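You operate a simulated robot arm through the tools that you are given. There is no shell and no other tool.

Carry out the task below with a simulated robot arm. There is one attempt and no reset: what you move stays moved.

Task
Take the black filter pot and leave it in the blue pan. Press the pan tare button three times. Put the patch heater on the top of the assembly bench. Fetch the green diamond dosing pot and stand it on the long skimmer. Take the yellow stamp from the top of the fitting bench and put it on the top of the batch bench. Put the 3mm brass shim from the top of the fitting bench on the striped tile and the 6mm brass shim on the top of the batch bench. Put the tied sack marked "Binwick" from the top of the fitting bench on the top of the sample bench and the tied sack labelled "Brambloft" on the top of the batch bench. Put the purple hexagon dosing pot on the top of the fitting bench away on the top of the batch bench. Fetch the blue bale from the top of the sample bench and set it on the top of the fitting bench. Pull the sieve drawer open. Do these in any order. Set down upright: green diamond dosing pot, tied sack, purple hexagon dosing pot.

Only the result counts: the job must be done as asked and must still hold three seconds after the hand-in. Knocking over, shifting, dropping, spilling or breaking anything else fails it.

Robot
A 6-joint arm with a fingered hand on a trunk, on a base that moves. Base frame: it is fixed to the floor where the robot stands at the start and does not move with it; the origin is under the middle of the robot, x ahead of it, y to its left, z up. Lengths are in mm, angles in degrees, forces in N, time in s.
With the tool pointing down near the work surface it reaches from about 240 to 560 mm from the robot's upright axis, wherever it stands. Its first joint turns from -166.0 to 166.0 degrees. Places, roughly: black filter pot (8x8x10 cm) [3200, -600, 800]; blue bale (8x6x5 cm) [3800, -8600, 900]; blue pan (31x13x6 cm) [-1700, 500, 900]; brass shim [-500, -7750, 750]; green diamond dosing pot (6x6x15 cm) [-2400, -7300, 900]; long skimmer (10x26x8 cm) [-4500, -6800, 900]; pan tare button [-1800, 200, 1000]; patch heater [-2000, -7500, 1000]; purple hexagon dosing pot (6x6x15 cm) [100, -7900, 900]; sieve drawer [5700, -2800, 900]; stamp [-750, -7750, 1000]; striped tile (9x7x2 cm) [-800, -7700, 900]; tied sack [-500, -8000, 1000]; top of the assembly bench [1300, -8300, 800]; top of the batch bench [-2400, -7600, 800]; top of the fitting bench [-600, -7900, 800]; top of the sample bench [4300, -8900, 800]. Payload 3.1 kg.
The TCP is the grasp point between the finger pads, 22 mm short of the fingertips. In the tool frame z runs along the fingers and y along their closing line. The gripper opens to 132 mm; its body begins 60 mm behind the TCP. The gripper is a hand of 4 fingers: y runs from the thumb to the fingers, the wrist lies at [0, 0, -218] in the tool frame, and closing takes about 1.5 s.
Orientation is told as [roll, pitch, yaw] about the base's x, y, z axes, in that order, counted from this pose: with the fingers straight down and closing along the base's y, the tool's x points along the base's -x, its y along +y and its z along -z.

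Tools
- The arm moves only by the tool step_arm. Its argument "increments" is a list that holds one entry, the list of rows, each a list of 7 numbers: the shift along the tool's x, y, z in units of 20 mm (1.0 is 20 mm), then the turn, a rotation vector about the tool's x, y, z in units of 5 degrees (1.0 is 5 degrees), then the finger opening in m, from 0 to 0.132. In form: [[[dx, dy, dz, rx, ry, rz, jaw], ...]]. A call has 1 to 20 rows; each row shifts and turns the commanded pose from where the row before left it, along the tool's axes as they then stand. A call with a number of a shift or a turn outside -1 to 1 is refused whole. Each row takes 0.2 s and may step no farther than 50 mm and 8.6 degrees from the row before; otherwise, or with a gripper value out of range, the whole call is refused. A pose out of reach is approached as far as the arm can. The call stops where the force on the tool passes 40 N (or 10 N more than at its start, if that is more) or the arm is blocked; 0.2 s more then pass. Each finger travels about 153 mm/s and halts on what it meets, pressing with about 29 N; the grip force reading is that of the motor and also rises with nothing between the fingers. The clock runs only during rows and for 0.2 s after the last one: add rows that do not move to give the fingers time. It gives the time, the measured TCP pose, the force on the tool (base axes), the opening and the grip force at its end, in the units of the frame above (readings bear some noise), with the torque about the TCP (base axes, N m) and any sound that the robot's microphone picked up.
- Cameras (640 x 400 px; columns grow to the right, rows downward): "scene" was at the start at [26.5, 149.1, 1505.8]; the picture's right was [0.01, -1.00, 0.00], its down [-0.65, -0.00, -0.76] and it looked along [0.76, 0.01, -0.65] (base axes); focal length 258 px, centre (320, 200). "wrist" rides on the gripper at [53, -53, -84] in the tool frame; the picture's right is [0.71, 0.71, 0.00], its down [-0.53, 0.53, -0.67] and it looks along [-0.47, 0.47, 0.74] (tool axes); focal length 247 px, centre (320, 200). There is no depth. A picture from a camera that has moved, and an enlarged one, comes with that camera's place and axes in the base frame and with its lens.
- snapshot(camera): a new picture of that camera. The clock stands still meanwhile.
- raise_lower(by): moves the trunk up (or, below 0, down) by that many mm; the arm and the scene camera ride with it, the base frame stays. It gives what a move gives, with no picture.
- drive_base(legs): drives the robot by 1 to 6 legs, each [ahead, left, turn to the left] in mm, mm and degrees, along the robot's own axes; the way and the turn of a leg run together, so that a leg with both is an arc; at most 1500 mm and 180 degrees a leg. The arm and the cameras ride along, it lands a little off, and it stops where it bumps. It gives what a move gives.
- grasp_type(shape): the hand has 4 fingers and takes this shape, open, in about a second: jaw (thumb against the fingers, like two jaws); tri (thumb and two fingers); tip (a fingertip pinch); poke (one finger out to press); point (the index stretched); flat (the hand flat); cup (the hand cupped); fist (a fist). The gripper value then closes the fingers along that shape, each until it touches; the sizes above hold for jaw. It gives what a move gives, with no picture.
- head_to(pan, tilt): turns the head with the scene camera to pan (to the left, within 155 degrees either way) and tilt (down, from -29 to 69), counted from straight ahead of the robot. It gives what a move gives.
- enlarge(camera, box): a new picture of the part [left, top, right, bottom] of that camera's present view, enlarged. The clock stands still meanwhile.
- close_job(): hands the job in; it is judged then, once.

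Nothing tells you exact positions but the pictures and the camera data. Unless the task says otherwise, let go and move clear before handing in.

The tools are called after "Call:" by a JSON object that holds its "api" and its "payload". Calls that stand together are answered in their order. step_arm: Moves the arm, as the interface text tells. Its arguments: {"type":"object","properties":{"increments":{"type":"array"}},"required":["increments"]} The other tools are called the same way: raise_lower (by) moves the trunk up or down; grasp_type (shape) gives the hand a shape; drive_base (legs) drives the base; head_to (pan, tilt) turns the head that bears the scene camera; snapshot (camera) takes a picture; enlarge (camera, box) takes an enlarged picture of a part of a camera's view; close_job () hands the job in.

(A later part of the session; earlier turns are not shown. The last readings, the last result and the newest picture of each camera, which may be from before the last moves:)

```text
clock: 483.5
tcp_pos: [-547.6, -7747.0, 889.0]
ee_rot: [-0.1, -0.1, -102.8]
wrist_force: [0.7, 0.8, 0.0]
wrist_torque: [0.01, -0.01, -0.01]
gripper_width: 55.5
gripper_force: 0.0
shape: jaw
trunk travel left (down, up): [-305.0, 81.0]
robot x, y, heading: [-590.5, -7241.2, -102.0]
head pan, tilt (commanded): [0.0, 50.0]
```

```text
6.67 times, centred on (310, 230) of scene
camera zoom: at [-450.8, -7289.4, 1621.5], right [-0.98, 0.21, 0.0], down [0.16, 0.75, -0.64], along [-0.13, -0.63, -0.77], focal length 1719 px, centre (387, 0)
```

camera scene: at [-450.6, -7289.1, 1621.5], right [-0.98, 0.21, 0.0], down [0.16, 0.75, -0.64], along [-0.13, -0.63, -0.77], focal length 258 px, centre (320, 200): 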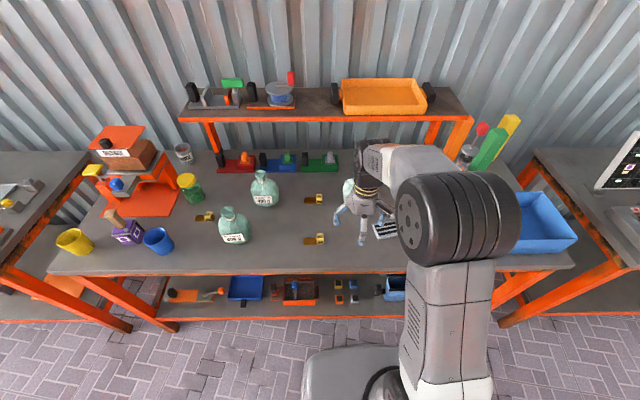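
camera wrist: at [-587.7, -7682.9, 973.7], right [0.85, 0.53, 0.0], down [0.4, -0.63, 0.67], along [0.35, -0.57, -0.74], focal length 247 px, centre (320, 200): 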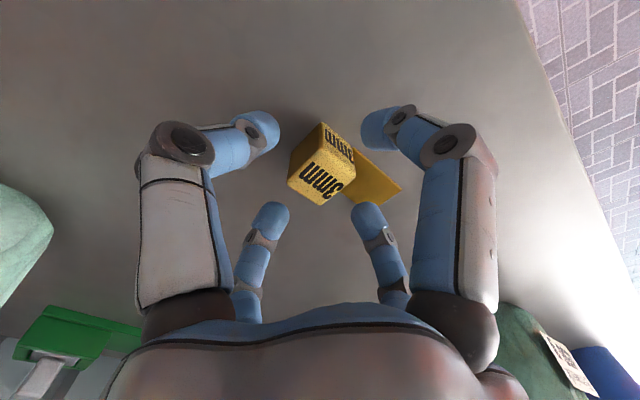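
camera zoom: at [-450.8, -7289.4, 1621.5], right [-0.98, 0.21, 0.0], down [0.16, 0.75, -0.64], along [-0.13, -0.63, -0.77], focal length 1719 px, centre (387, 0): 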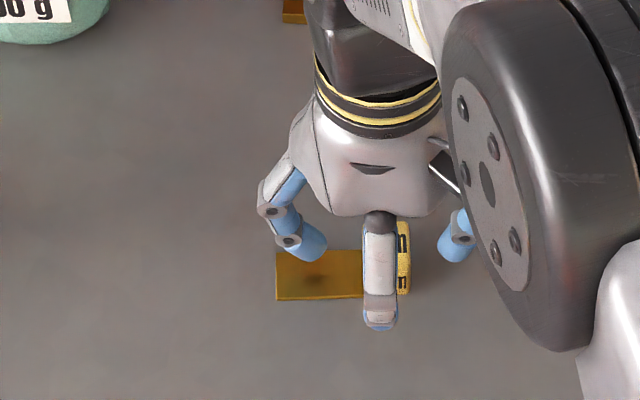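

Call:
{"api": "step_arm", "payload": {"increments": [[[0, 0, 0.25, 0, 0, 0, 0.055], [0, 0, 0.15, 0, 0, 0, 0.055], [0, 0, 0, 0, 0, 0, 0.055]]]}}

Call:
{"api": "step_arm", "payload": {"increments": [[[0, 0, 0, 0, 0, 0, 0.045], [0, 0, 0, 0, 0, 0, 0.035], [0, 0, 0, 0, 0, 0, 0.025], [0, 0, 0, 0, 0, 0, 0.015], [0, 0, 0, 0, 0, 0, 0.005], [0, 0, 0, 0, 0, 0, 0.005], [0, 0, 0, 0, 0, 0, 0.005]]]}}

Call:
{"api": "snapshot", "payload": {"camera": "wrist"}}

```text
clock: 484.3
tcp_pos: [-546.6, -7746.4, 880.8]
ee_rot: [-0.1, -0.2, -102.7]
wrist_force: [0.2, 0.0, 0.3]
wrist_torque: [0.02, 0.01, -0.06]
gripper_width: 55.4
gripper_force: 0.1
shape: jaw
trunk travel left (down, up): [-305.0, 81.0]
robot x, y, heading: [-588.2, -7244.5, -102.3]
head pan, tilt (commanded): [0.0, 50.0]
```

```text
clock: 485.9
tcp_pos: [-546.8, -7746.3, 879.5]
ee_rot: [-0.1, -0.1, -102.8]
wrist_force: [-0.4, 0.7, -0.4]
wrist_torque: [-0.03, -0.02, -0.01]
gripper_width: 20.7
gripper_force: 29.2
shape: jaw
trunk travel left (down, up): [-305.0, 81.0]
robot x, y, heading: [-597.2, -7242.5, -102.2]
head pan, tilt (commanded): [0.0, 50.0]
```

```text
taken
camera wrist: at [-587.6, -7682.7, 965.8], right [0.85, 0.53, 0.0], down [0.4, -0.63, 0.67], along [0.35, -0.57, -0.74], focal length 247 px, centre (320, 200)
```

wrist: 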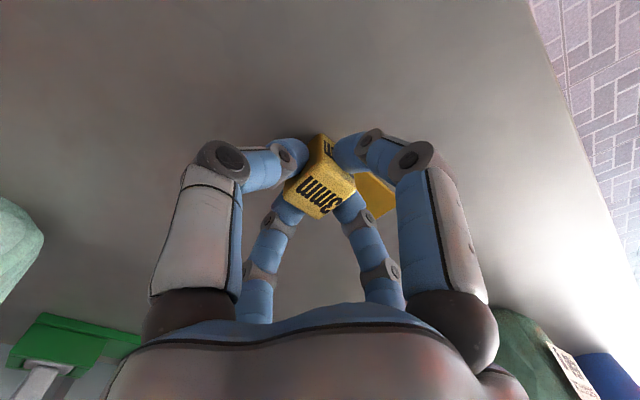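

Call:
{"api": "step_arm", "payload": {"increments": [[[0, 0, -0.5, 0, 0, 0, 0.005], [0, 0, -1, 0, 0, 0, 0.005], [0, 0, -1, 0, 0, 0, 0.005], [0, 0, -0.5, 0, 0, 0, 0.005], [0, 0, 0, 0, 0, 0, 0.005]]]}}

Call:
{"api": "snapshot", "payload": {"camera": "wrist"}}

Call:
{"api": "enlarge", "payload": {"camera": "scene", "box": [270, 170, 430, 270]}}

```text
clock: 487.1
tcp_pos: [-546.9, -7745.2, 941.7]
ee_rot: [-0.2, 0.0, -102.7]
wrist_force: [0.1, -0.9, -0.3]
wrist_torque: [-0.02, 0.0, 0.0]
gripper_width: 20.6
gripper_force: 28.7
shape: jaw
trunk travel left (down, up): [-305.0, 81.0]
robot x, y, heading: [-595.5, -7244.9, -102.0]
head pan, tilt (commanded): [0.0, 50.0]
```

```text
taken
camera wrist: at [-587.1, -7682.6, 1026.0], right [0.85, 0.53, 0.0], down [0.4, -0.63, 0.67], along [0.35, -0.57, -0.74], focal length 247 px, centre (320, 200)
```

wrist: 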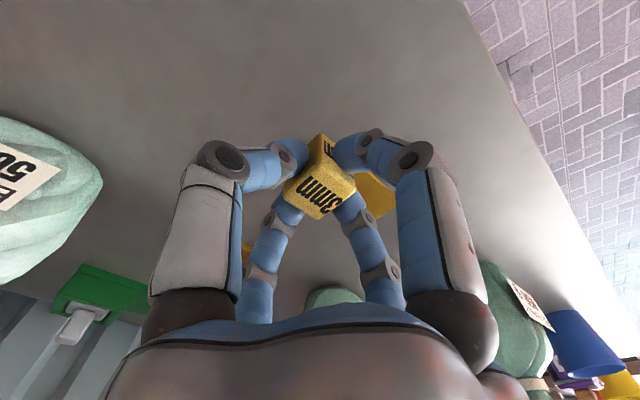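

```text
4.00 times, centred on (350, 220) of scene
camera zoom: at [-450.8, -7289.7, 1621.5], right [-0.98, 0.21, 0.0], down [0.16, 0.75, -0.64], along [-0.13, -0.63, -0.77], focal length 1031 px, centre (200, 120)
```

zoom: 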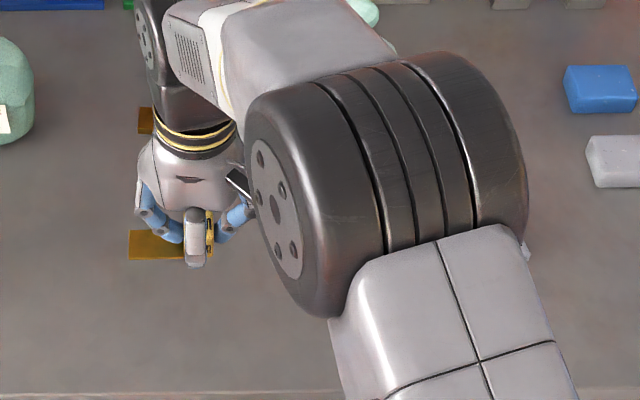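

The 3mm shim is lifted level. I'll carry it over the striped tile and look.

Call:
{"api": "step_arm", "payload": {"increments": [[[0, 0, -0.8, 0, 0, 0, 0.005], [-0.1, -0.95, -0.8, 0, 0, 0, 0.005], [-0.1, -0.95, -0.6, 0, 0, 0, 0.005], [-0.1, -0.95, 0, 0, 0, 0, 0.005], [-0.1, -0.95, 0, 0, 0, 0, 0.005], [-0.1, -0.95, 0, 0, 0, 0, 0.005], [-0.1, -0.95, 0, 0, 0, 0, 0.005], [-0.1, -0.95, 0, 0, 0, 0, 0.005], [-0.1, -0.95, 0, 0, 0, 0, 0.005], [-0.1, -0.95, 0, 0, 0, 0, 0.005], [-0.1, -0.95, 0, 0, 0, 0, 0.005], [0, 0, 0, 0, 0, 0, 0.005]]]}}

Call:
{"api": "snapshot", "payload": {"camera": "wrist"}}

Call:
{"api": "snapshot", "payload": {"camera": "scene"}}

```text
clock: 489.7
tcp_pos: [-736.7, -7723.2, 986.7]
ee_rot: [-0.2, 0.0, -102.9]
wrist_force: [0.0, 0.4, -1.0]
wrist_torque: [-0.01, 0.03, 0.08]
gripper_width: 20.7
gripper_force: 28.5
shape: jaw
trunk travel left (down, up): [-305.0, 81.0]
robot x, y, heading: [-593.8, -7239.4, -102.3]
head pan, tilt (commanded): [0.0, 50.0]
```

```text
taken
camera wrist: at [-776.5, -7660.5, 1070.6], right [0.85, 0.53, 0.0], down [0.4, -0.63, 0.67], along [0.35, -0.57, -0.74], focal length 247 px, centre (320, 200)
```

wrist: 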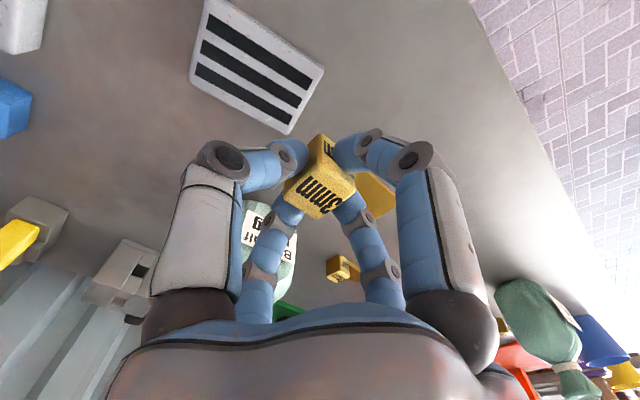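

```text
taken
camera scene: at [-450.5, -7289.7, 1621.5], right [-0.98, 0.21, 0.0], down [0.16, 0.75, -0.64], along [-0.13, -0.63, -0.77], focal length 258 px, centre (320, 200)
```

scene: 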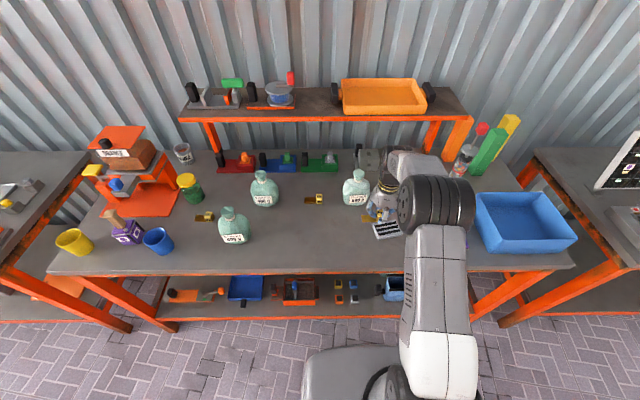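

Call:
{"api": "step_arm", "payload": {"increments": [[[-0.258, -0.92, 0, 0, 0, 0, 0.005], [-0.258, -0.92, 0, 0, 0, 0, 0.005], [-0.258, -0.92, 0, 0, 0, 0, 0.005], [-0.258, -0.92, 0, 0, 0, 0, 0.005], [0, 0, 1, 0, 0, 0, 0.005], [0, 0, 1, 0, 0, 0, 0.005], [0, 0, 1, 0, 0, 0, 0.005], [0, 0, 0, 0, 0, 0, 0.005]]]}}

Call:
{"api": "snapshot", "payload": {"camera": "wrist"}}

Call:
{"api": "enlarge", "payload": {"camera": "scene", "box": [350, 190, 430, 250]}}

```text
clock: 491.5
tcp_pos: [-813.5, -7727.8, 926.1]
ee_rot: [-0.1, -0.1, -102.8]
wrist_force: [-0.6, 0.3, -0.1]
wrist_torque: [0.03, -0.02, 0.03]
gripper_width: 20.9
gripper_force: 29.2
shape: jaw
trunk travel left (down, up): [-305.0, 81.0]
robot x, y, heading: [-594.2, -7243.1, -102.1]
head pan, tilt (commanded): [0.0, 50.0]
```

```text
taken
camera wrist: at [-853.6, -7663.9, 1010.0], right [0.85, 0.53, 0.0], down [0.4, -0.63, 0.67], along [0.35, -0.57, -0.74], focal length 247 px, centre (320, 200)
```

wrist: 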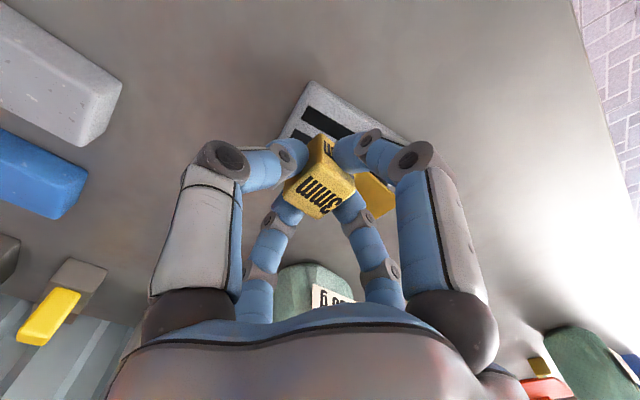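

```text
6.67 times, centred on (390, 220) of scene
camera zoom: at [-450.8, -7289.4, 1621.5], right [-0.98, 0.21, 0.0], down [0.16, 0.75, -0.64], along [-0.13, -0.63, -0.77], focal length 1719 px, centre (-147, 67)
```

zoom: 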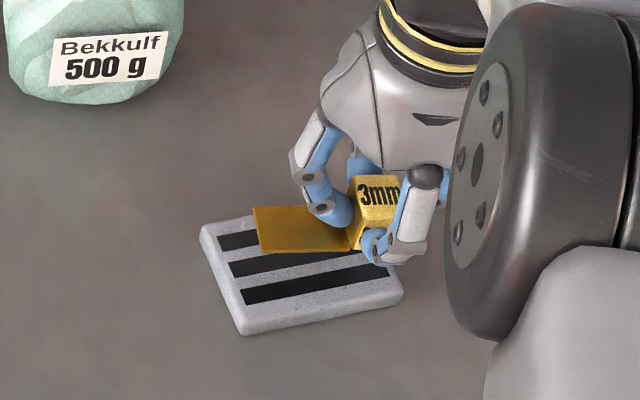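

Call:
{"api": "step_arm", "payload": {"increments": [[[0, 0.6, 0, 0, 0, 0, 0.005], [0, 0, 0.5, 0, 0, 0, 0.005], [0, 0, 0.4, 0, 0, 0, 0.005], [0, 0, 0, 0, 0, 0, 0.005]]]}}

Call:
{"api": "enlarge", "payload": {"camera": "scene", "box": [350, 190, 430, 250]}}

```text
clock: 492.5
tcp_pos: [-802.0, -7730.3, 906.9]
ee_rot: [-0.1, -0.1, -102.9]
wrist_force: [-0.1, 0.7, -1.0]
wrist_torque: [0.0, 0.02, 0.01]
gripper_width: 20.6
gripper_force: 29.5
shape: jaw
trunk travel left (down, up): [-305.0, 81.0]
robot x, y, heading: [-594.6, -7243.6, -102.0]
head pan, tilt (commanded): [0.0, 50.0]
```

```text
6.67 times, centred on (390, 220) of scene
camera zoom: at [-451.0, -7289.6, 1621.5], right [-0.98, 0.21, 0.0], down [0.16, 0.75, -0.64], along [-0.13, -0.63, -0.77], focal length 1719 px, centre (-147, 67)
```

zoom: 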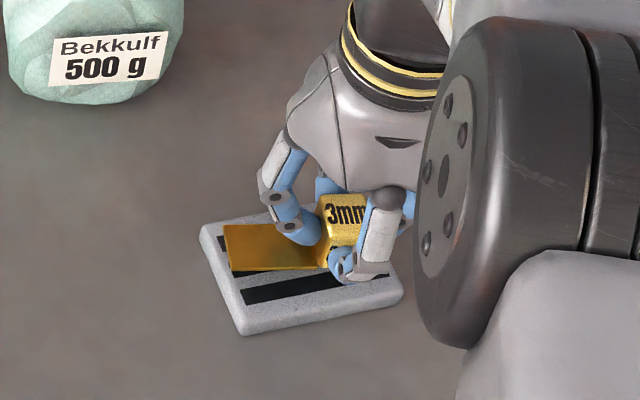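

Call:
{"api": "step_arm", "payload": {"increments": [[[0.25, 0, 0.25, 0, 0, 0, 0.005], [0, 0, 0, 0, 0, 0, 0.005]]]}}

```text
clock: 493.1
tcp_pos: [-800.3, -7725.4, 903.6]
ee_rot: [-0.1, -0.1, -102.8]
wrist_force: [-0.3, 0.2, -1.4]
wrist_torque: [-0.01, 0.02, 0.0]
gripper_width: 20.6
gripper_force: 29.0
shape: jaw
trunk travel left (down, up): [-305.0, 81.0]
robot x, y, heading: [-588.9, -7242.7, -102.1]
head pan, tilt (commanded): [0.0, 50.0]
```

Call:
{"api": "step_arm", "payload": {"increments": [[[0, 0, 0.2, 0, 0, 0, 0.005], [0, 0, 0, 0, 0, 0, 0.005]]]}}

```text
clock: 493.7
tcp_pos: [-800.0, -7725.3, 898.5]
ee_rot: [-0.1, 0.0, -102.7]
wrist_force: [0.8, 0.6, -1.6]
wrist_torque: [0.04, 0.0, 0.03]
gripper_width: 20.4
gripper_force: 29.2
shape: jaw
trunk travel left (down, up): [-305.0, 81.0]
robot x, y, heading: [-594.7, -7241.8, -102.0]
head pan, tilt (commanded): [0.0, 50.0]
```

Call:
{"api": "step_arm", "payload": {"increments": [[[0, 0, 0.15, 0, 0, 0, 0.005], [0, 0, 0, 0, 0, 0, 0.005]]]}}

```text
clock: 494.3
tcp_pos: [-800.6, -7724.5, 895.3]
ee_rot: [-0.1, -0.2, -102.8]
wrist_force: [-0.6, 0.9, -0.9]
wrist_torque: [-0.02, 0.03, 0.0]
gripper_width: 20.9
gripper_force: 29.3
shape: jaw
trunk travel left (down, up): [-305.0, 81.0]
robot x, y, heading: [-595.9, -7242.3, -102.2]
head pan, tilt (commanded): [0.0, 50.0]
```

Call:
{"api": "step_arm", "payload": {"increments": [[[0, 0, 0.1, 0, 0, 0, 0.005], [0, 0, 0, 0, 0, 0, 0.005]]]}}

Call:
{"api": "enlarge", "payload": {"camera": "scene", "box": [350, 190, 430, 250]}}

```text
clock: 494.9
tcp_pos: [-799.1, -7725.4, 894.0]
ee_rot: [-0.1, 0.0, -102.9]
wrist_force: [0.7, 1.5, 1.1]
wrist_torque: [0.03, 0.01, 0.02]
gripper_width: 20.9
gripper_force: 29.3
shape: jaw
trunk travel left (down, up): [-305.0, 81.0]
robot x, y, heading: [-597.7, -7240.1, -102.1]
head pan, tilt (commanded): [0.0, 50.0]
```

```text
6.67 times, centred on (390, 220) of scene
camera zoom: at [-450.8, -7289.3, 1621.5], right [-0.98, 0.21, 0.0], down [0.16, 0.75, -0.64], along [-0.13, -0.63, -0.77], focal length 1719 px, centre (-147, 67)
```

zoom: 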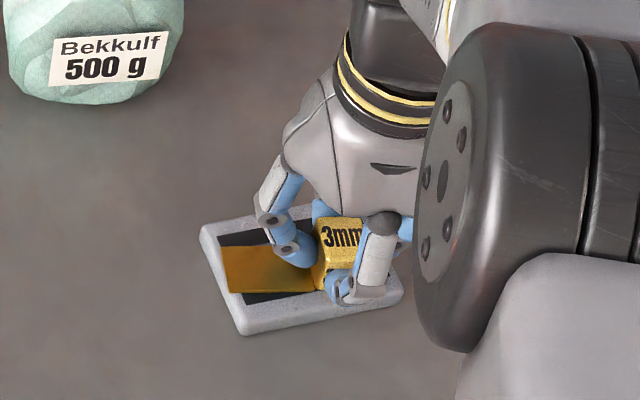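

Call:
{"api": "step_arm", "payload": {"increments": [[[0, 0, 0, 0, 0, 0, 0.025], [0, 0, 0, 0, 0, 0, 0.035], [0, 0, 0, 0, 0, 0, 0.04], [0, 0, 0, 0, 0, 0, 0.04]]]}}

Call:
{"api": "step_arm", "payload": {"increments": [[[0, 0, -0.5, 0, 0, 0, 0.042], [0, 0, -1, 0, 0, 0, 0.045], [0, 0, -1, 0, 0, 0, 0.05], [0, 0, -1, 0, 0, 0, 0.06], [0, 0, -1, 0, 0, 0, 0.08], [0, 0, 0, 0, 0, 0, 0.08]]]}}

Call:
{"api": "enlarge", "payload": {"camera": "scene", "box": [350, 190, 430, 250]}}

Call:
{"api": "snapshot", "payload": {"camera": "wrist"}}

```text
clock: 495.9
tcp_pos: [-799.9, -7725.5, 894.3]
ee_rot: [-0.2, 0.0, -102.8]
wrist_force: [0.8, -0.1, -0.1]
wrist_torque: [-0.04, -0.01, 0.01]
gripper_width: 39.5
gripper_force: 0.0
shape: jaw
trunk travel left (down, up): [-305.0, 81.0]
robot x, y, heading: [-590.4, -7242.5, -101.8]
head pan, tilt (commanded): [0.0, 50.0]
```

```text
clock: 497.3
tcp_pos: [-801.0, -7724.2, 983.8]
ee_rot: [-0.2, 0.0, -102.9]
wrist_force: [1.0, -0.6, -0.1]
wrist_torque: [0.0, 0.0, -0.01]
gripper_width: 79.3
gripper_force: 0.1
shape: jaw
trunk travel left (down, up): [-305.0, 81.0]
robot x, y, heading: [-592.9, -7242.4, -102.1]
head pan, tilt (commanded): [0.0, 50.0]
```

```text
6.67 times, centred on (390, 220) of scene
camera zoom: at [-450.9, -7289.7, 1621.5], right [-0.98, 0.21, 0.0], down [0.16, 0.75, -0.64], along [-0.13, -0.63, -0.77], focal length 1719 px, centre (-147, 67)
```

zoom: 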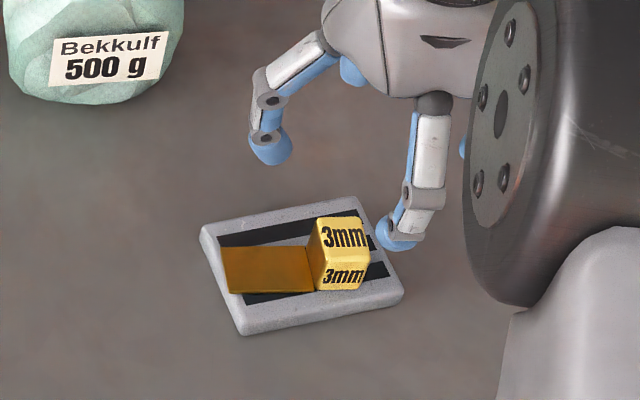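

```text
taken
camera wrist: at [-840.4, -7661.7, 1068.5], right [0.85, 0.53, 0.0], down [0.4, -0.63, 0.67], along [0.35, -0.57, -0.74], focal length 247 px, centre (320, 200)
```

wrist: 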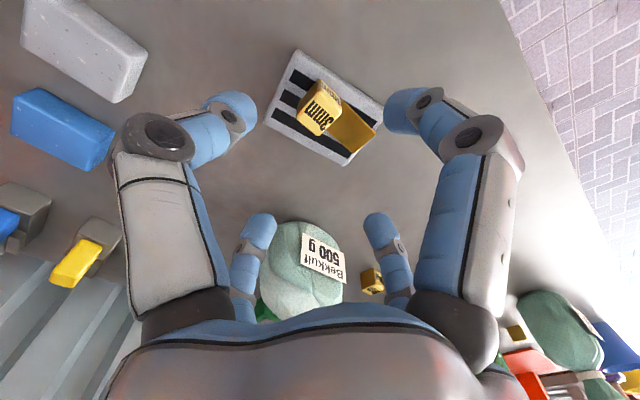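

The 3mm shim rests on the striped tile. Next the 6mm shim behind the Binwick sack: retracting and moving left.

Call:
{"api": "step_arm", "payload": {"increments": [[[1, 0, -1, 0, 0, 0, 0.08], [1, 0, -1, 0, 0, 0, 0.08], [1, 0, -1, 0, 0, 0, 0.08], [1, 0.5, -1, 0, 0, 0, 0.08], [1, 1, 0, 0, 0, 0, 0.08], [0, 1, 0, 0, 0, 0, 0.08], [0, 1, 0, 0, 0, 0, 0.08], [0, 1, 0, 0, 0, 0, 0.08], [0, 0, 0, 0, 0, 0, 0.08]]]}}

Call:
{"api": "drive_base", "payload": {"legs": [[0, 560, -1]]}}

Call:
{"api": "snapshot", "payload": {"camera": "scene"}}

Call:
{"api": "snapshot", "payload": {"camera": "wrist"}}

```text
clock: 499.3
tcp_pos: [-689.6, -7648.8, 1064.6]
ee_rot: [-0.1, -0.1, -102.8]
wrist_force: [0.1, 0.1, 1.0]
wrist_torque: [0.02, -0.01, -0.01]
gripper_width: 79.5
gripper_force: 0.0
shape: jaw
trunk travel left (down, up): [-305.0, 81.0]
robot x, y, heading: [-594.0, -7239.9, -102.1]
head pan, tilt (commanded): [0.0, 50.0]
```

```text
clock: 502.5
tcp_pos: [-148.9, -7768.8, 1064.2]
ee_rot: [-0.2, -0.1, -103.7]
wrist_force: [0.8, -0.9, 0.9]
wrist_torque: [-0.03, 0.0, -0.01]
gripper_width: 79.3
gripper_force: 0.0
shape: jaw
trunk travel left (down, up): [-305.0, 81.0]
robot x, y, heading: [-45.2, -7367.6, -102.9]
head pan, tilt (commanded): [0.0, 50.0]
```

```text
taken
camera scene: at [96.6, -7413.1, 1621.4], right [-0.97, 0.22, 0.0], down [0.17, 0.75, -0.64], along [-0.14, -0.63, -0.77], focal length 258 px, centre (320, 200)
```

scene: 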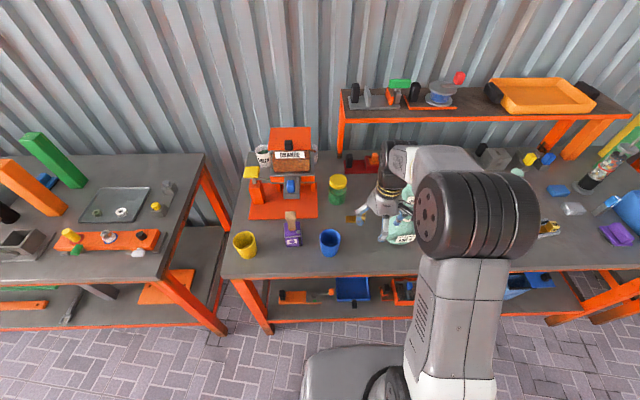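

```text
taken
camera wrist: at [-187.7, -7704.1, 1148.4], right [0.85, 0.52, 0.0], down [0.39, -0.64, 0.67], along [0.35, -0.57, -0.74], focal length 247 px, centre (320, 200)
```

wrist: 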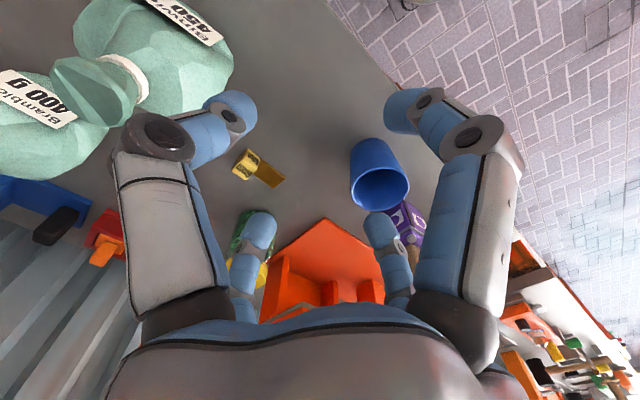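

Call:
{"api": "enlarge", "payload": {"camera": "wrist", "box": [200, 120, 320, 210]}}

Call:
{"api": "enlarge", "payload": {"camera": "scene", "box": [310, 180, 430, 270]}}

```text
4.44 times, centred on (260, 165) of wrist
camera zoom: at [-187.7, -7704.1, 1148.4], right [0.85, 0.52, 0.0], down [0.39, -0.64, 0.67], along [0.35, -0.57, -0.74], focal length 1098 px, centre (587, 356)
```

zoom: 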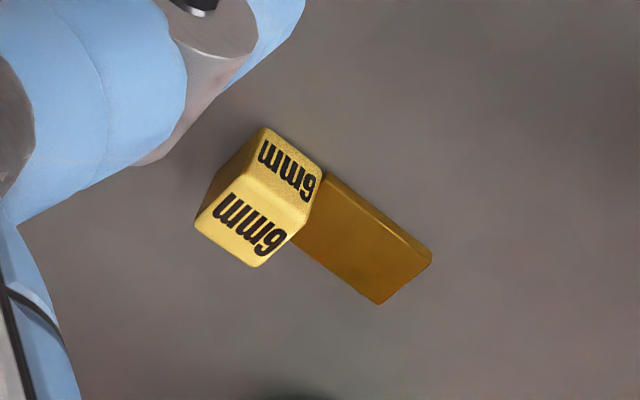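

```text
4.44 times, centred on (370, 225) of scene
camera zoom: at [96.6, -7413.1, 1621.4], right [-0.97, 0.22, 0.0], down [0.17, 0.75, -0.64], along [-0.14, -0.63, -0.77], focal length 1146 px, centre (98, 89)
```

zoom: 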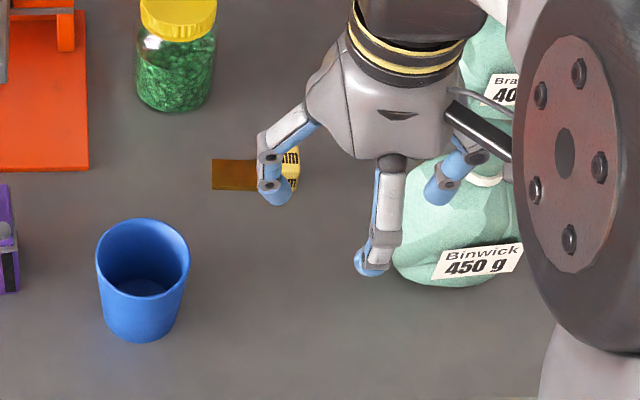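

Confirmed "6mm". The cube is at about (-175, -7921); I'll drive a little closer and move over it.

Call:
{"api": "drive_base", "payload": {"legs": [[60, 0, 0]]}}

Call:
{"api": "step_arm", "payload": {"increments": [[[-0.9, 0.1, 0, 0, 0, 0, 0.07], [-0.9, 0.1, 0, 0, 0, 0, 0.07], [-0.9, 0.1, 0, 0, 0, 0, 0.07], [-0.9, 0.1, 0, 0, 0, 0, 0.07], [0, 0, 0, 0, 0, 0, 0.07]]]}}

Call:
{"api": "snapshot", "payload": {"camera": "wrist"}}

Call:
{"api": "enlarge", "payload": {"camera": "scene", "box": [310, 180, 430, 270]}}

```text
clock: 503.5
tcp_pos: [-162.9, -7827.1, 1063.2]
ee_rot: [-0.2, 0.1, -103.6]
wrist_force: [0.1, -0.6, 0.5]
wrist_torque: [0.01, -0.02, -0.01]
gripper_width: 79.3
gripper_force: 0.2
shape: jaw
trunk travel left (down, up): [-305.0, 81.0]
robot x, y, heading: [-59.7, -7422.2, -102.8]
head pan, tilt (commanded): [0.0, 50.0]
```

```text
clock: 504.7
tcp_pos: [-172.2, -7898.9, 1063.9]
ee_rot: [-0.2, -0.1, -103.7]
wrist_force: [0.5, 0.0, -0.1]
wrist_torque: [0.01, -0.02, -0.04]
gripper_width: 70.6
gripper_force: 0.0
shape: jaw
trunk travel left (down, up): [-305.0, 81.0]
robot x, y, heading: [-59.4, -7422.5, -102.9]
head pan, tilt (commanded): [0.0, 50.0]
```

```text
taken
camera wrist: at [-210.6, -7834.1, 1148.6], right [0.85, 0.52, 0.0], down [0.39, -0.63, 0.67], along [0.35, -0.57, -0.74], focal length 247 px, centre (320, 200)
```

wrist: 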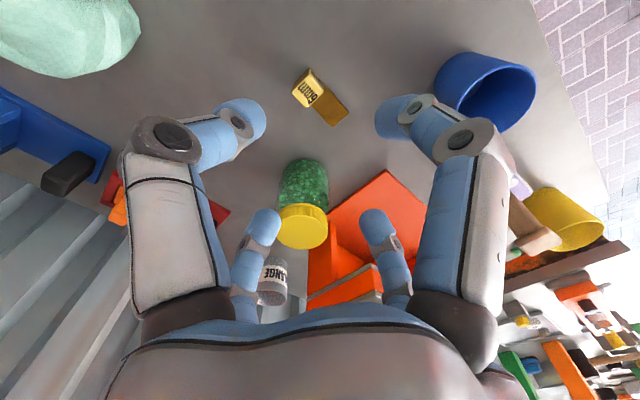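

```text
4.44 times, centred on (370, 225) of scene
camera zoom: at [82.7, -7470.5, 1621.5], right [-0.97, 0.22, 0.0], down [0.17, 0.75, -0.64], along [-0.14, -0.63, -0.77], focal length 1146 px, centre (98, 89)
```

zoom: 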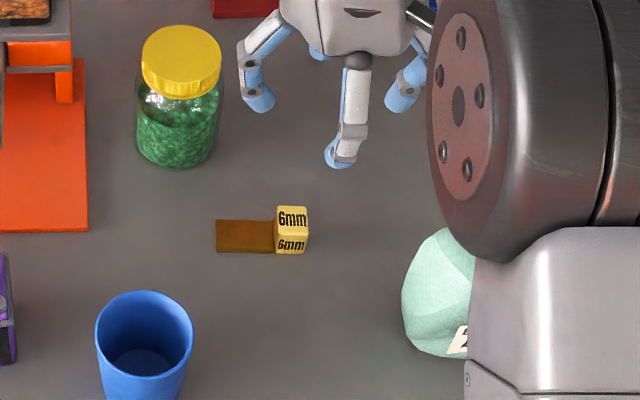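

Call:
{"api": "step_arm", "payload": {"increments": [[[-0.56, 0.06, 1, 0, 0, 0, 0.065], [-0.56, 0.06, 1, 0, 0, 0, 0.06], [0, 0, 1, 0, 0, 0, 0.06], [0, 0, 1, 0, 0, 0, 0.06], [0, 0, 1, 0, 0, 0, 0.06], [0, 0, 1, 0, 0, 0, 0.06], [0, 0, 0, 0, 0, 0, 0.06]]]}}

Call:
{"api": "snapshot", "payload": {"camera": "wrist"}}

Call:
{"api": "enlarge", "payload": {"camera": "wrist", "box": [260, 60, 400, 165]}}

```text
clock: 506.3
tcp_pos: [-174.9, -7920.7, 944.1]
ee_rot: [-0.1, -0.1, -103.8]
wrist_force: [-0.9, 0.3, 0.5]
wrist_torque: [0.0, 0.01, -0.02]
gripper_width: 60.2
gripper_force: 0.0
shape: jaw
trunk travel left (down, up): [-305.0, 81.0]
robot x, y, heading: [-60.5, -7423.6, -102.9]
head pan, tilt (commanded): [0.0, 50.0]
```

```text
taken
camera wrist: at [-214.1, -7856.2, 1027.8], right [0.85, 0.52, 0.0], down [0.39, -0.63, 0.67], along [0.35, -0.57, -0.74], focal length 247 px, centre (320, 200)
```

wrist: 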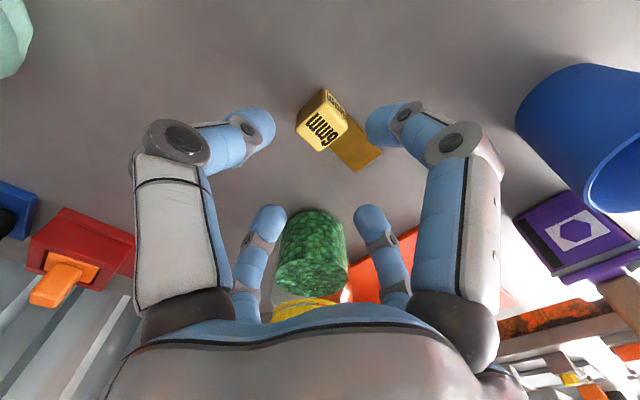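

```text
3.81 times, centred on (330, 112) of wrist
camera zoom: at [-214.1, -7856.2, 1027.8], right [0.85, 0.52, 0.0], down [0.39, -0.63, 0.67], along [0.35, -0.57, -0.74], focal length 941 px, centre (282, 533)
```

zoom: 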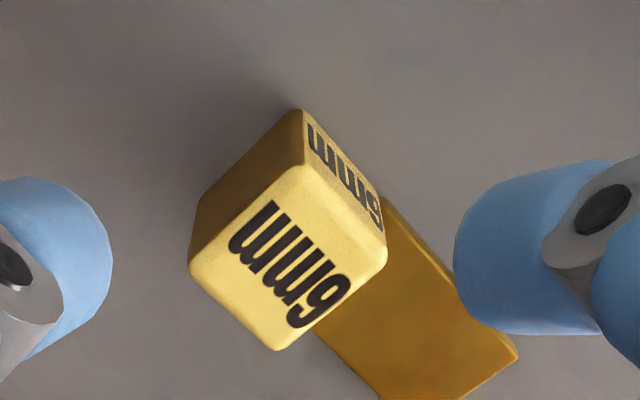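

Call:
{"api": "step_arm", "payload": {"increments": [[[0, 0.05, 1, 0, 0, 0, 0.055], [0, 0, 1, 0, 0, 0, 0.055], [0, 0, 0.7, 0, 0, 0, 0.055], [0, 0, 0.3, 0, 0, 0, 0.055], [0, 0, 0, 0, 0, 0, 0.055]]]}}

Call:
{"api": "snapshot", "payload": {"camera": "wrist"}}

```text
clock: 507.5
tcp_pos: [-173.7, -7920.5, 884.1]
ee_rot: [0.0, -0.1, -103.7]
wrist_force: [0.2, -0.7, 0.2]
wrist_torque: [-0.01, -0.03, 0.0]
gripper_width: 55.6
gripper_force: 0.1
shape: jaw
trunk travel left (down, up): [-305.0, 81.0]
robot x, y, heading: [-62.7, -7422.7, -102.9]
head pan, tilt (commanded): [0.0, 50.0]
```

```text
taken
camera wrist: at [-212.8, -7856.9, 968.2], right [0.85, 0.52, 0.0], down [0.39, -0.63, 0.67], along [0.35, -0.57, -0.74], focal length 247 px, centre (320, 200)
```

wrist: 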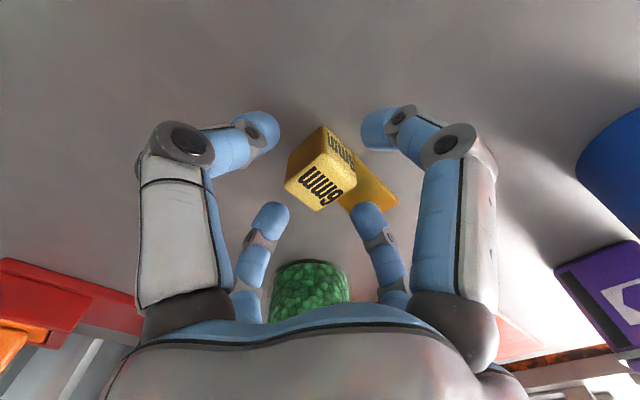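

Call:
{"api": "step_arm", "payload": {"increments": [[[0, 0, 0, 0, 0, 0, 0.045], [0, 0, 0, 0, 0, 0, 0.035], [0, 0, 0, 0, 0, 0, 0.025], [0, 0, 0, 0, 0, 0, 0.015], [0, 0, 0, 0, 0, 0, 0.005], [0, 0, 0, 0, 0, 0, 0.005], [0, 0, 0, 0, 0, 0, 0.005]]]}}

Call:
{"api": "step_arm", "payload": {"increments": [[[0, 0, -0.5, 0, 0, 0, 0.005], [0, 0, -1, 0, 0, 0, 0.005], [0, 0, -1, 0, 0, 0, 0.005], [0, 0, -1, 0, 0, 0, 0.005], [0, 0, -1, 0, 0, 0, 0.005], [0, 0, -1, 0, 0, 0, 0.005], [0, 0, -1, 0, 0, 0, 0.005], [0, 0, -1, 0, 0, 0, 0.005], [0, 0, 0, 0, 0, 0, 0.005]]]}}

Call:
{"api": "snapshot", "payload": {"camera": "wrist"}}

Call:
{"api": "snapshot", "payload": {"camera": "scene"}}

```text
clock: 509.1
tcp_pos: [-173.4, -7921.2, 883.1]
ee_rot: [-0.1, -0.2, -103.7]
wrist_force: [-0.6, 0.5, 0.4]
wrist_torque: [0.02, 0.01, -0.02]
gripper_width: 21.0
gripper_force: 28.7
shape: jaw
trunk travel left (down, up): [-305.0, 81.0]
robot x, y, heading: [-55.7, -7422.2, -102.7]
head pan, tilt (commanded): [0.0, 50.0]
```

```text
clock: 511.1
tcp_pos: [-173.3, -7920.6, 1033.5]
ee_rot: [0.0, -0.1, -103.6]
wrist_force: [-0.2, 0.0, -0.7]
wrist_torque: [-0.03, 0.03, -0.04]
gripper_width: 21.3
gripper_force: 29.4
shape: jaw
trunk travel left (down, up): [-305.0, 81.0]
robot x, y, heading: [-59.1, -7423.6, -102.9]
head pan, tilt (commanded): [0.0, 50.0]
```

```text
taken
camera wrist: at [-212.8, -7856.6, 1118.4], right [0.85, 0.52, 0.0], down [0.39, -0.64, 0.67], along [0.35, -0.57, -0.74], focal length 247 px, centre (320, 200)
```

wrist: 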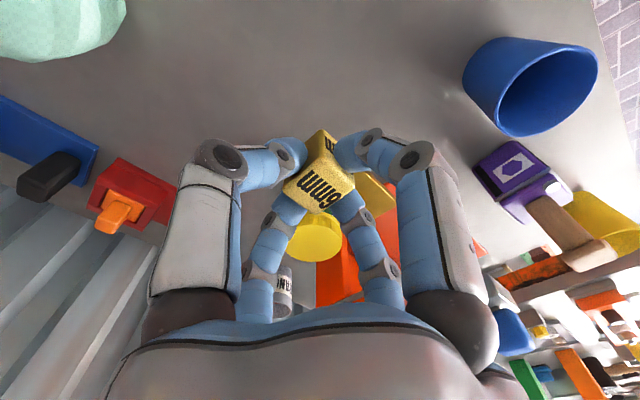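

```text
taken
camera scene: at [82.5, -7471.6, 1621.5], right [-0.97, 0.22, 0.0], down [0.17, 0.75, -0.64], along [-0.14, -0.63, -0.77], focal length 258 px, centre (320, 200)
```

scene: 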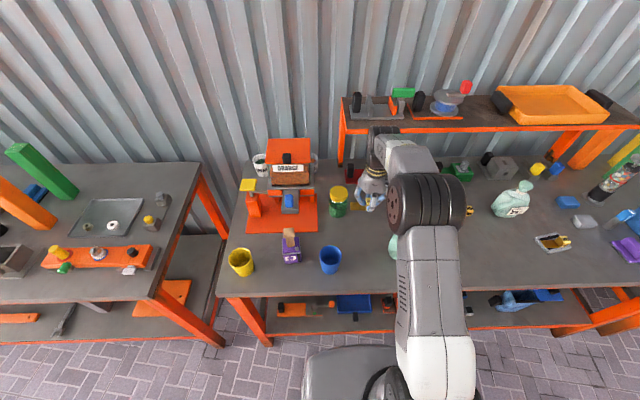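

The 6mm shim is held. I'll draw in and carry it to the batch bench, to look from above at the free area behind the heater stand.

Call:
{"api": "step_arm", "payload": {"increments": [[[1, 0, -1, 0, 0, 0, 0.005], [1, 0, -0.8, 0, 0, 0, 0.005], [1, 0, 0, 0, 0, 0, 0.005], [1, 0, 0, 0, 0, 0, 0.005], [1, 0, 0, 0, 0, 0, 0.005], [1, 0, 0, 0, 0, 0, 0.005], [0, 0, 0, 0, 0, 0, 0.005]]]}}

Call:
{"api": "drive_base", "payload": {"legs": [[-330, 0, 0], [0, -1450, 1], [60, -480, 1.5]]}}

Call:
{"api": "snapshot", "payload": {"camera": "scene"}}

```text
clock: 512.7
tcp_pos: [-146.1, -7803.6, 1069.1]
ee_rot: [-0.1, 0.0, -103.7]
wrist_force: [0.9, -0.1, -0.8]
wrist_torque: [0.01, 0.01, 0.0]
gripper_width: 21.5
gripper_force: 28.9
shape: jaw
trunk travel left (down, up): [-305.0, 81.0]
robot x, y, heading: [-59.1, -7426.2, -103.0]
head pan, tilt (commanded): [0.0, 50.0]
```

```text
clock: 524.2
tcp_pos: [-1973.4, -7147.6, 1070.4]
ee_rot: [-0.1, -0.1, -100.7]
wrist_force: [-0.7, 1.0, -1.7]
wrist_torque: [-0.02, 0.01, 0.03]
gripper_width: 21.2
gripper_force: 29.1
shape: jaw
trunk travel left (down, up): [-305.0, 81.0]
robot x, y, heading: [-1906.8, -6763.8, -99.8]
head pan, tilt (commanded): [0.0, 50.0]
```

```text
taken
camera scene: at [-1763.7, -6804.9, 1621.6], right [-0.98, 0.17, 0.0], down [0.13, 0.75, -0.64], along [-0.11, -0.63, -0.77], focal length 258 px, centre (320, 200)
```

scene: 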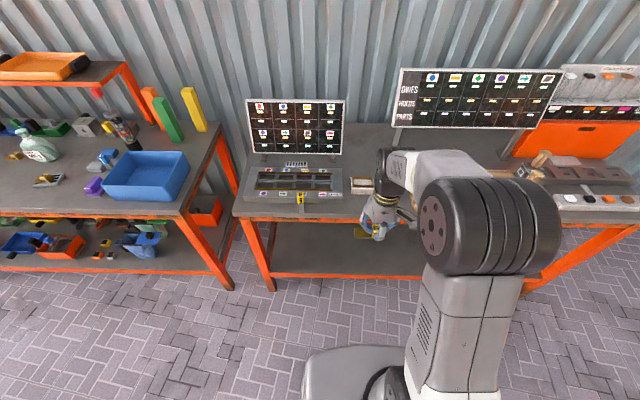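

Call:
{"api": "drive_base", "payload": {"legs": [[300, -40, -0.5]]}}

Call:
{"api": "snapshot", "payload": {"camera": "wrist"}}

Call:
{"api": "head_to", "payload": {"pan": 10, "tilt": 50}}

Call:
{"api": "snapshot", "payload": {"camera": "scene"}}

```text
clock: 526.3
tcp_pos: [-2070.0, -7434.6, 1070.0]
ee_rot: [-0.1, 0.0, -101.2]
wrist_force: [0.0, 0.8, -0.2]
wrist_torque: [0.02, -0.02, -0.01]
gripper_width: 21.0
gripper_force: 28.8
shape: jaw
trunk travel left (down, up): [-305.0, 81.0]
robot x, y, heading: [-2000.1, -7050.4, -100.5]
head pan, tilt (commanded): [0.0, 50.0]
```

```text
taken
camera wrist: at [-2111.8, -7372.1, 1153.9], right [0.83, 0.56, 0.0], down [0.42, -0.62, 0.67], along [0.37, -0.56, -0.74], focal length 247 px, centre (320, 200)
```

wrist: 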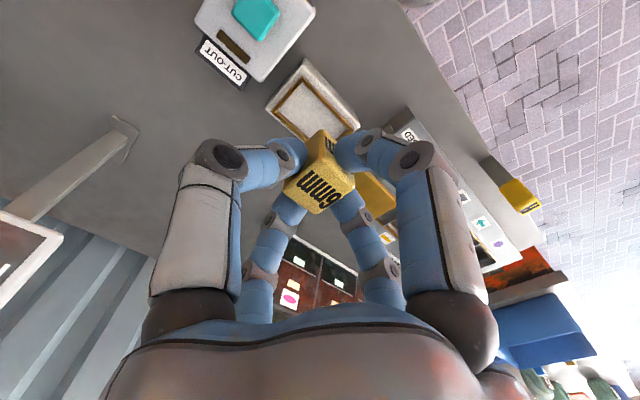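

```text
clock: 527.0
tcp_pos: [-2069.5, -7433.1, 1068.5]
ee_rot: [0.0, -0.1, -101.2]
wrist_force: [0.6, 0.1, -1.1]
wrist_torque: [-0.01, -0.01, 0.0]
gripper_width: 20.9
gripper_force: 28.7
shape: jaw
trunk travel left (down, up): [-305.0, 81.0]
robot x, y, heading: [-1999.7, -7050.5, -100.6]
head pan, tilt (commanded): [10.0, 50.0]
```

```text
taken
camera scene: at [-1842.3, -7092.9, 1621.5], right [-1.0, 0.01, 0.0], down [0.01, 0.77, -0.64], along [-0.01, -0.64, -0.77], focal length 258 px, centre (320, 200)
```

scene: 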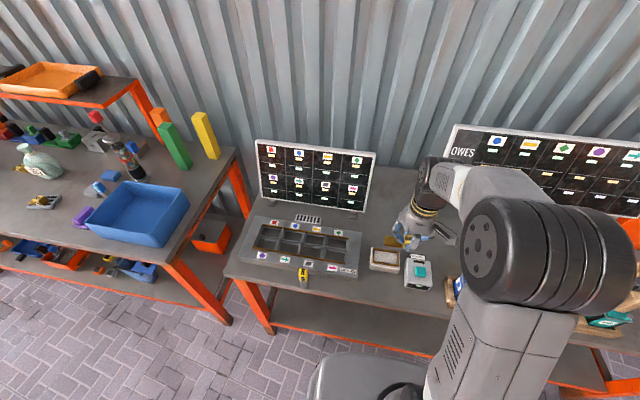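

The free patch behind the stand and cut-out box runs from about y = -7500 to -7630. I'll turn the shim so its plate points away from me and set it at about (-2095, -7548), leaving room either side for the sack and the pot.

Call:
{"api": "step_arm", "payload": {"increments": [[[0, 0, 0, 0, 0, 1, 0.005], [0, 0, 0, 0, 0, 1, 0.005], [0, 0, 0, 0, 0, 1, 0.005], [0, 0, 0, 0, 0, 1, 0.005], [0, 0, 0, 0, 0, 1, 0.005], [0, 0, 0, 0, 0, 1, 0.005], [0, 0, 0, 0, 0, 1, 0.005], [0, 0, 0, 0, 0, 1, 0.005], [0, 0, 0, 0, 0, 1, 0.005], [0, 0, 0, 0, 0, 1, 0.005], [0, 0, 0, 0, 0, 1, 0.005], [0, 0, 0, 0, 0, 1, 0.005], [0, 0, 0, 0, 0, 1, 0.005], [0, 0, 0, 0, 0, 1, 0.005], [0, 0, 0, 0, 0, 1, 0.005], [0, 0, 0, 0, 0, 1, 0.005], [0, 0, 0, 0, 0, 1, 0.005], [0, 0, 0, 0, 0, 0.6, 0.005], [0, 0, 0, 0, 0, 0, 0.005]]]}}

```text
clock: 531.0
tcp_pos: [-2069.0, -7432.4, 1071.1]
ee_rot: [0.0, -0.2, 170.7]
wrist_force: [0.4, 0.7, -1.5]
wrist_torque: [-0.01, 0.0, 0.01]
gripper_width: 21.3
gripper_force: 29.6
shape: jaw
trunk travel left (down, up): [-305.0, 81.0]
robot x, y, heading: [-1998.7, -7050.8, -100.6]
head pan, tilt (commanded): [10.0, 50.0]
```

Call:
{"api": "step_arm", "payload": {"increments": [[[-0.06, 0.985, 0, 0, 0, 0, 0.005], [-0.06, 0.985, 0, 0, 0, 0, 0.005], [-0.06, 0.985, 0, 0, 0, 0, 0.005], [-0.06, 0.985, 0, 0, 0, 0, 0.005], [-0.06, 0.985, 0, 0, 0, 0, 0.005], [-0.06, 0.985, 0, 0, 0, 0, 0.005], [0, 0, 1, 0, 0, 0, 0.005], [0, 0, 1, 0, 0, 0, 0.005], [0, 0, 1, 0, 0, 0, 0.005], [0, 0, 1, 0, 0, 0, 0.005], [0, 0, 1, 0, 0, 0, 0.005], [0, 0, 0, 0, 0, 0, 0.005]]]}}

Call:
{"api": "snapshot", "payload": {"camera": "wrist"}}

Call:
{"api": "enlarge", "payload": {"camera": "scene", "box": [340, 190, 460, 290]}}

```text
clock: 533.6
tcp_pos: [-2095.7, -7548.4, 970.6]
ee_rot: [0.0, -0.2, 170.9]
wrist_force: [0.2, -0.4, -0.5]
wrist_torque: [0.01, 0.0, 0.01]
gripper_width: 21.0
gripper_force: 29.6
shape: jaw
trunk travel left (down, up): [-305.0, 81.0]
robot x, y, heading: [-1999.0, -7045.3, -100.3]
head pan, tilt (commanded): [10.0, 50.0]
```

```text
taken
camera wrist: at [-2035.2, -7505.7, 1054.2], right [0.58, -0.81, 0.0], down [-0.6, -0.43, 0.67], along [-0.54, -0.39, -0.74], focal length 247 px, centre (320, 200)
```

wrist: 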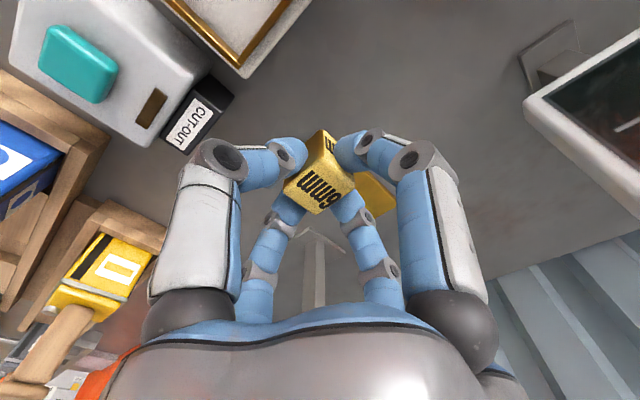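

```text
4.00 times, centred on (400, 240) of scene
camera zoom: at [-1842.3, -7092.9, 1621.5], right [-1.0, 0.01, 0.0], down [0.01, 0.77, -0.64], along [-0.01, -0.64, -0.77], focal length 1031 px, centre (0, 40)
```

zoom: 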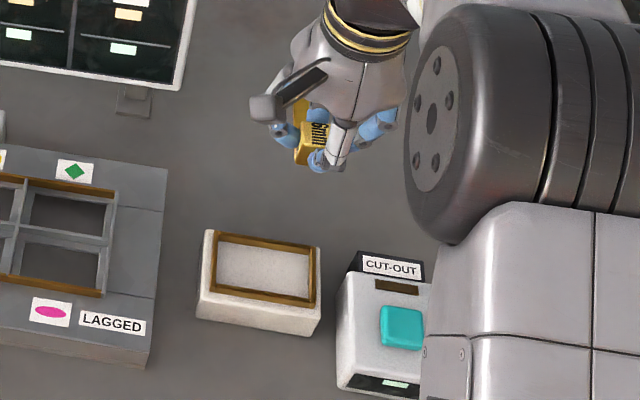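

Call:
{"api": "step_arm", "payload": {"increments": [[[0, 0, 1, 0, 0, 0, 0.005], [0, 0, 1, 0, 0, 0, 0.005], [0, 0, 1, 0, 0, 0, 0.005], [0, 0, 0.7, 0, 0, 0, 0.005], [0, 0, 0, 0, 0, 0, 0.005]]]}}

Call:
{"api": "enlarge", "payload": {"camera": "scene", "box": [340, 190, 460, 290]}}

```text
clock: 534.8
tcp_pos: [-2095.9, -7549.9, 894.9]
ee_rot: [0.1, -0.1, 170.8]
wrist_force: [0.4, 0.4, -1.0]
wrist_torque: [0.02, -0.05, 0.0]
gripper_width: 21.1
gripper_force: 29.4
shape: jaw
trunk travel left (down, up): [-305.0, 81.0]
robot x, y, heading: [-1996.9, -7047.2, -100.5]
head pan, tilt (commanded): [10.0, 50.0]
```

```text
4.00 times, centred on (400, 240) of scene
camera zoom: at [-1842.3, -7093.1, 1621.5], right [-1.0, 0.01, 0.0], down [0.01, 0.77, -0.64], along [-0.01, -0.64, -0.77], focal length 1031 px, centre (0, 40)
```

zoom: 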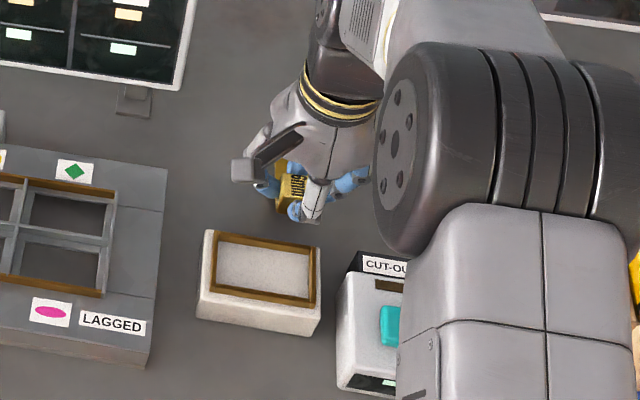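

Call:
{"api": "step_arm", "payload": {"increments": [[[0, 0, 0.3, 0, 0, 0, 0.005], [0, 0, 0, 0, 0, 0, 0.005]]]}}

```text
clock: 535.4
tcp_pos: [-2096.5, -7548.8, 890.3]
ee_rot: [0.1, -0.1, 170.8]
wrist_force: [-0.4, -0.8, -1.4]
wrist_torque: [0.01, 0.02, 0.02]
gripper_width: 21.2
gripper_force: 28.8
shape: jaw
trunk travel left (down, up): [-305.0, 81.0]
robot x, y, heading: [-1996.7, -7052.3, -100.5]
head pan, tilt (commanded): [10.0, 50.0]
```

Call:
{"api": "step_arm", "payload": {"increments": [[[0, 0, 0.2, 0, 0, 0, 0.005], [0, 0, 0, 0, 0, 0, 0.005]]]}}

```text
clock: 536.0
tcp_pos: [-2097.2, -7548.6, 886.1]
ee_rot: [0.1, -0.2, 170.8]
wrist_force: [-0.9, 0.1, -1.6]
wrist_torque: [-0.02, -0.01, -0.01]
gripper_width: 20.9
gripper_force: 29.1
shape: jaw
trunk travel left (down, up): [-305.0, 81.0]
robot x, y, heading: [-1998.6, -7045.7, -100.7]
head pan, tilt (commanded): [10.0, 50.0]
```

Call:
{"api": "step_arm", "payload": {"increments": [[[0, 0, 0.15, 0, 0, 0, 0.005], [0, 0, 0, 0, 0, 0, 0.005]]]}}

```text
clock: 536.6
tcp_pos: [-2096.7, -7548.6, 883.2]
ee_rot: [0.1, -0.3, 170.8]
wrist_force: [0.1, 0.0, -1.3]
wrist_torque: [0.0, -0.04, 0.0]
gripper_width: 21.2
gripper_force: 29.0
shape: jaw
trunk travel left (down, up): [-305.0, 81.0]
robot x, y, heading: [-1999.3, -7048.3, -100.6]
head pan, tilt (commanded): [10.0, 50.0]
```

Call:
{"api": "step_arm", "payload": {"increments": [[[0, 0, 0.1, 0, 0, 0, 0.005], [0, 0, 0, 0, 0, 0, 0.005]]]}}

```text
clock: 537.2
tcp_pos: [-2096.6, -7549.4, 882.2]
ee_rot: [0.2, -0.2, 170.8]
wrist_force: [-0.8, 0.9, 10.6]
wrist_torque: [0.05, -0.03, -0.01]
gripper_width: 21.4
gripper_force: 28.9
shape: jaw
trunk travel left (down, up): [-305.0, 81.0]
robot x, y, heading: [-1996.7, -7048.5, -100.6]
head pan, tilt (commanded): [10.0, 50.0]
```

Contact. Releasing the 6mm shim and rising.

Call:
{"api": "step_arm", "payload": {"increments": [[[0, 0, -0.05, 0, 0, 0, 0.025], [0, 0, 0, 0, 0, 0, 0.035], [0, 0, 0, 0, 0, 0, 0.042], [0, 0, 0, 0, 0, 0, 0.042], [0, 0, -0.5, 0, 0, 0, 0.042], [0, 0, -1, 0, 0, 0, 0.045], [0, 0, -1, 0, 0, 0, 0.05], [0, 0, -1, 0, 0, 0, 0.06], [0, 0, -1, 0, 0, 0, 0.07], [0, 0, -1, 0, 0, 0, 0.08], [0, 0, -1, 0, 0, 0, 0.08], [0, 0, -1, 0, 0, 0, 0.08], [0, 0, -1, 0, 0, 0, 0.08], [0, 0, 0, 0, 0, 0, 0.08]]]}}

Call:
{"api": "enlarge", "payload": {"camera": "scene", "box": [340, 190, 460, 290]}}

Call:
{"api": "snapshot", "payload": {"camera": "wrist"}}

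```text
clock: 540.2
tcp_pos: [-2095.7, -7548.8, 1053.1]
ee_rot: [0.2, -0.2, 170.7]
wrist_force: [-0.3, -0.5, 0.9]
wrist_torque: [-0.03, 0.03, 0.01]
gripper_width: 79.5
gripper_force: 0.1
shape: jaw
trunk travel left (down, up): [-305.0, 81.0]
robot x, y, heading: [-2002.0, -7048.5, -100.5]
head pan, tilt (commanded): [10.0, 50.0]
```

```text
4.00 times, centred on (400, 240) of scene
camera zoom: at [-1842.3, -7093.2, 1621.5], right [-1.0, 0.01, 0.0], down [0.01, 0.77, -0.64], along [-0.01, -0.64, -0.77], focal length 1031 px, centre (0, 40)
```

zoom: 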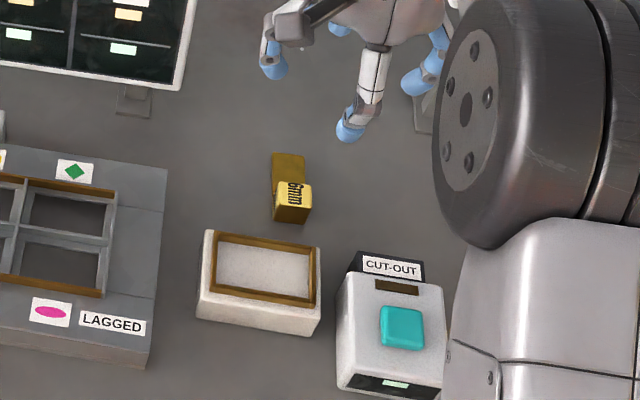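

```text
taken
camera wrist: at [-2034.6, -7505.5, 1136.4], right [0.58, -0.81, 0.0], down [-0.6, -0.43, 0.67], along [-0.54, -0.39, -0.74], focal length 247 px, centre (320, 200)
```

wrist: 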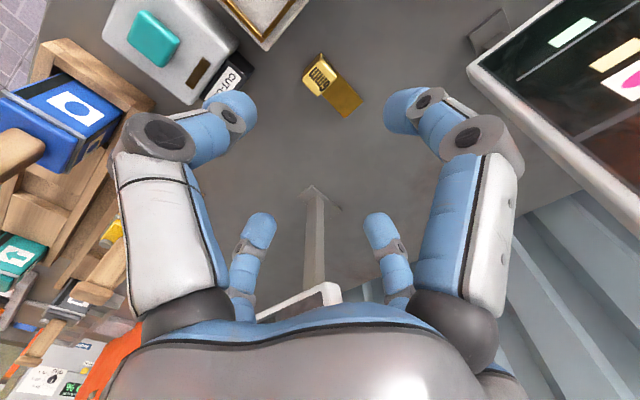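

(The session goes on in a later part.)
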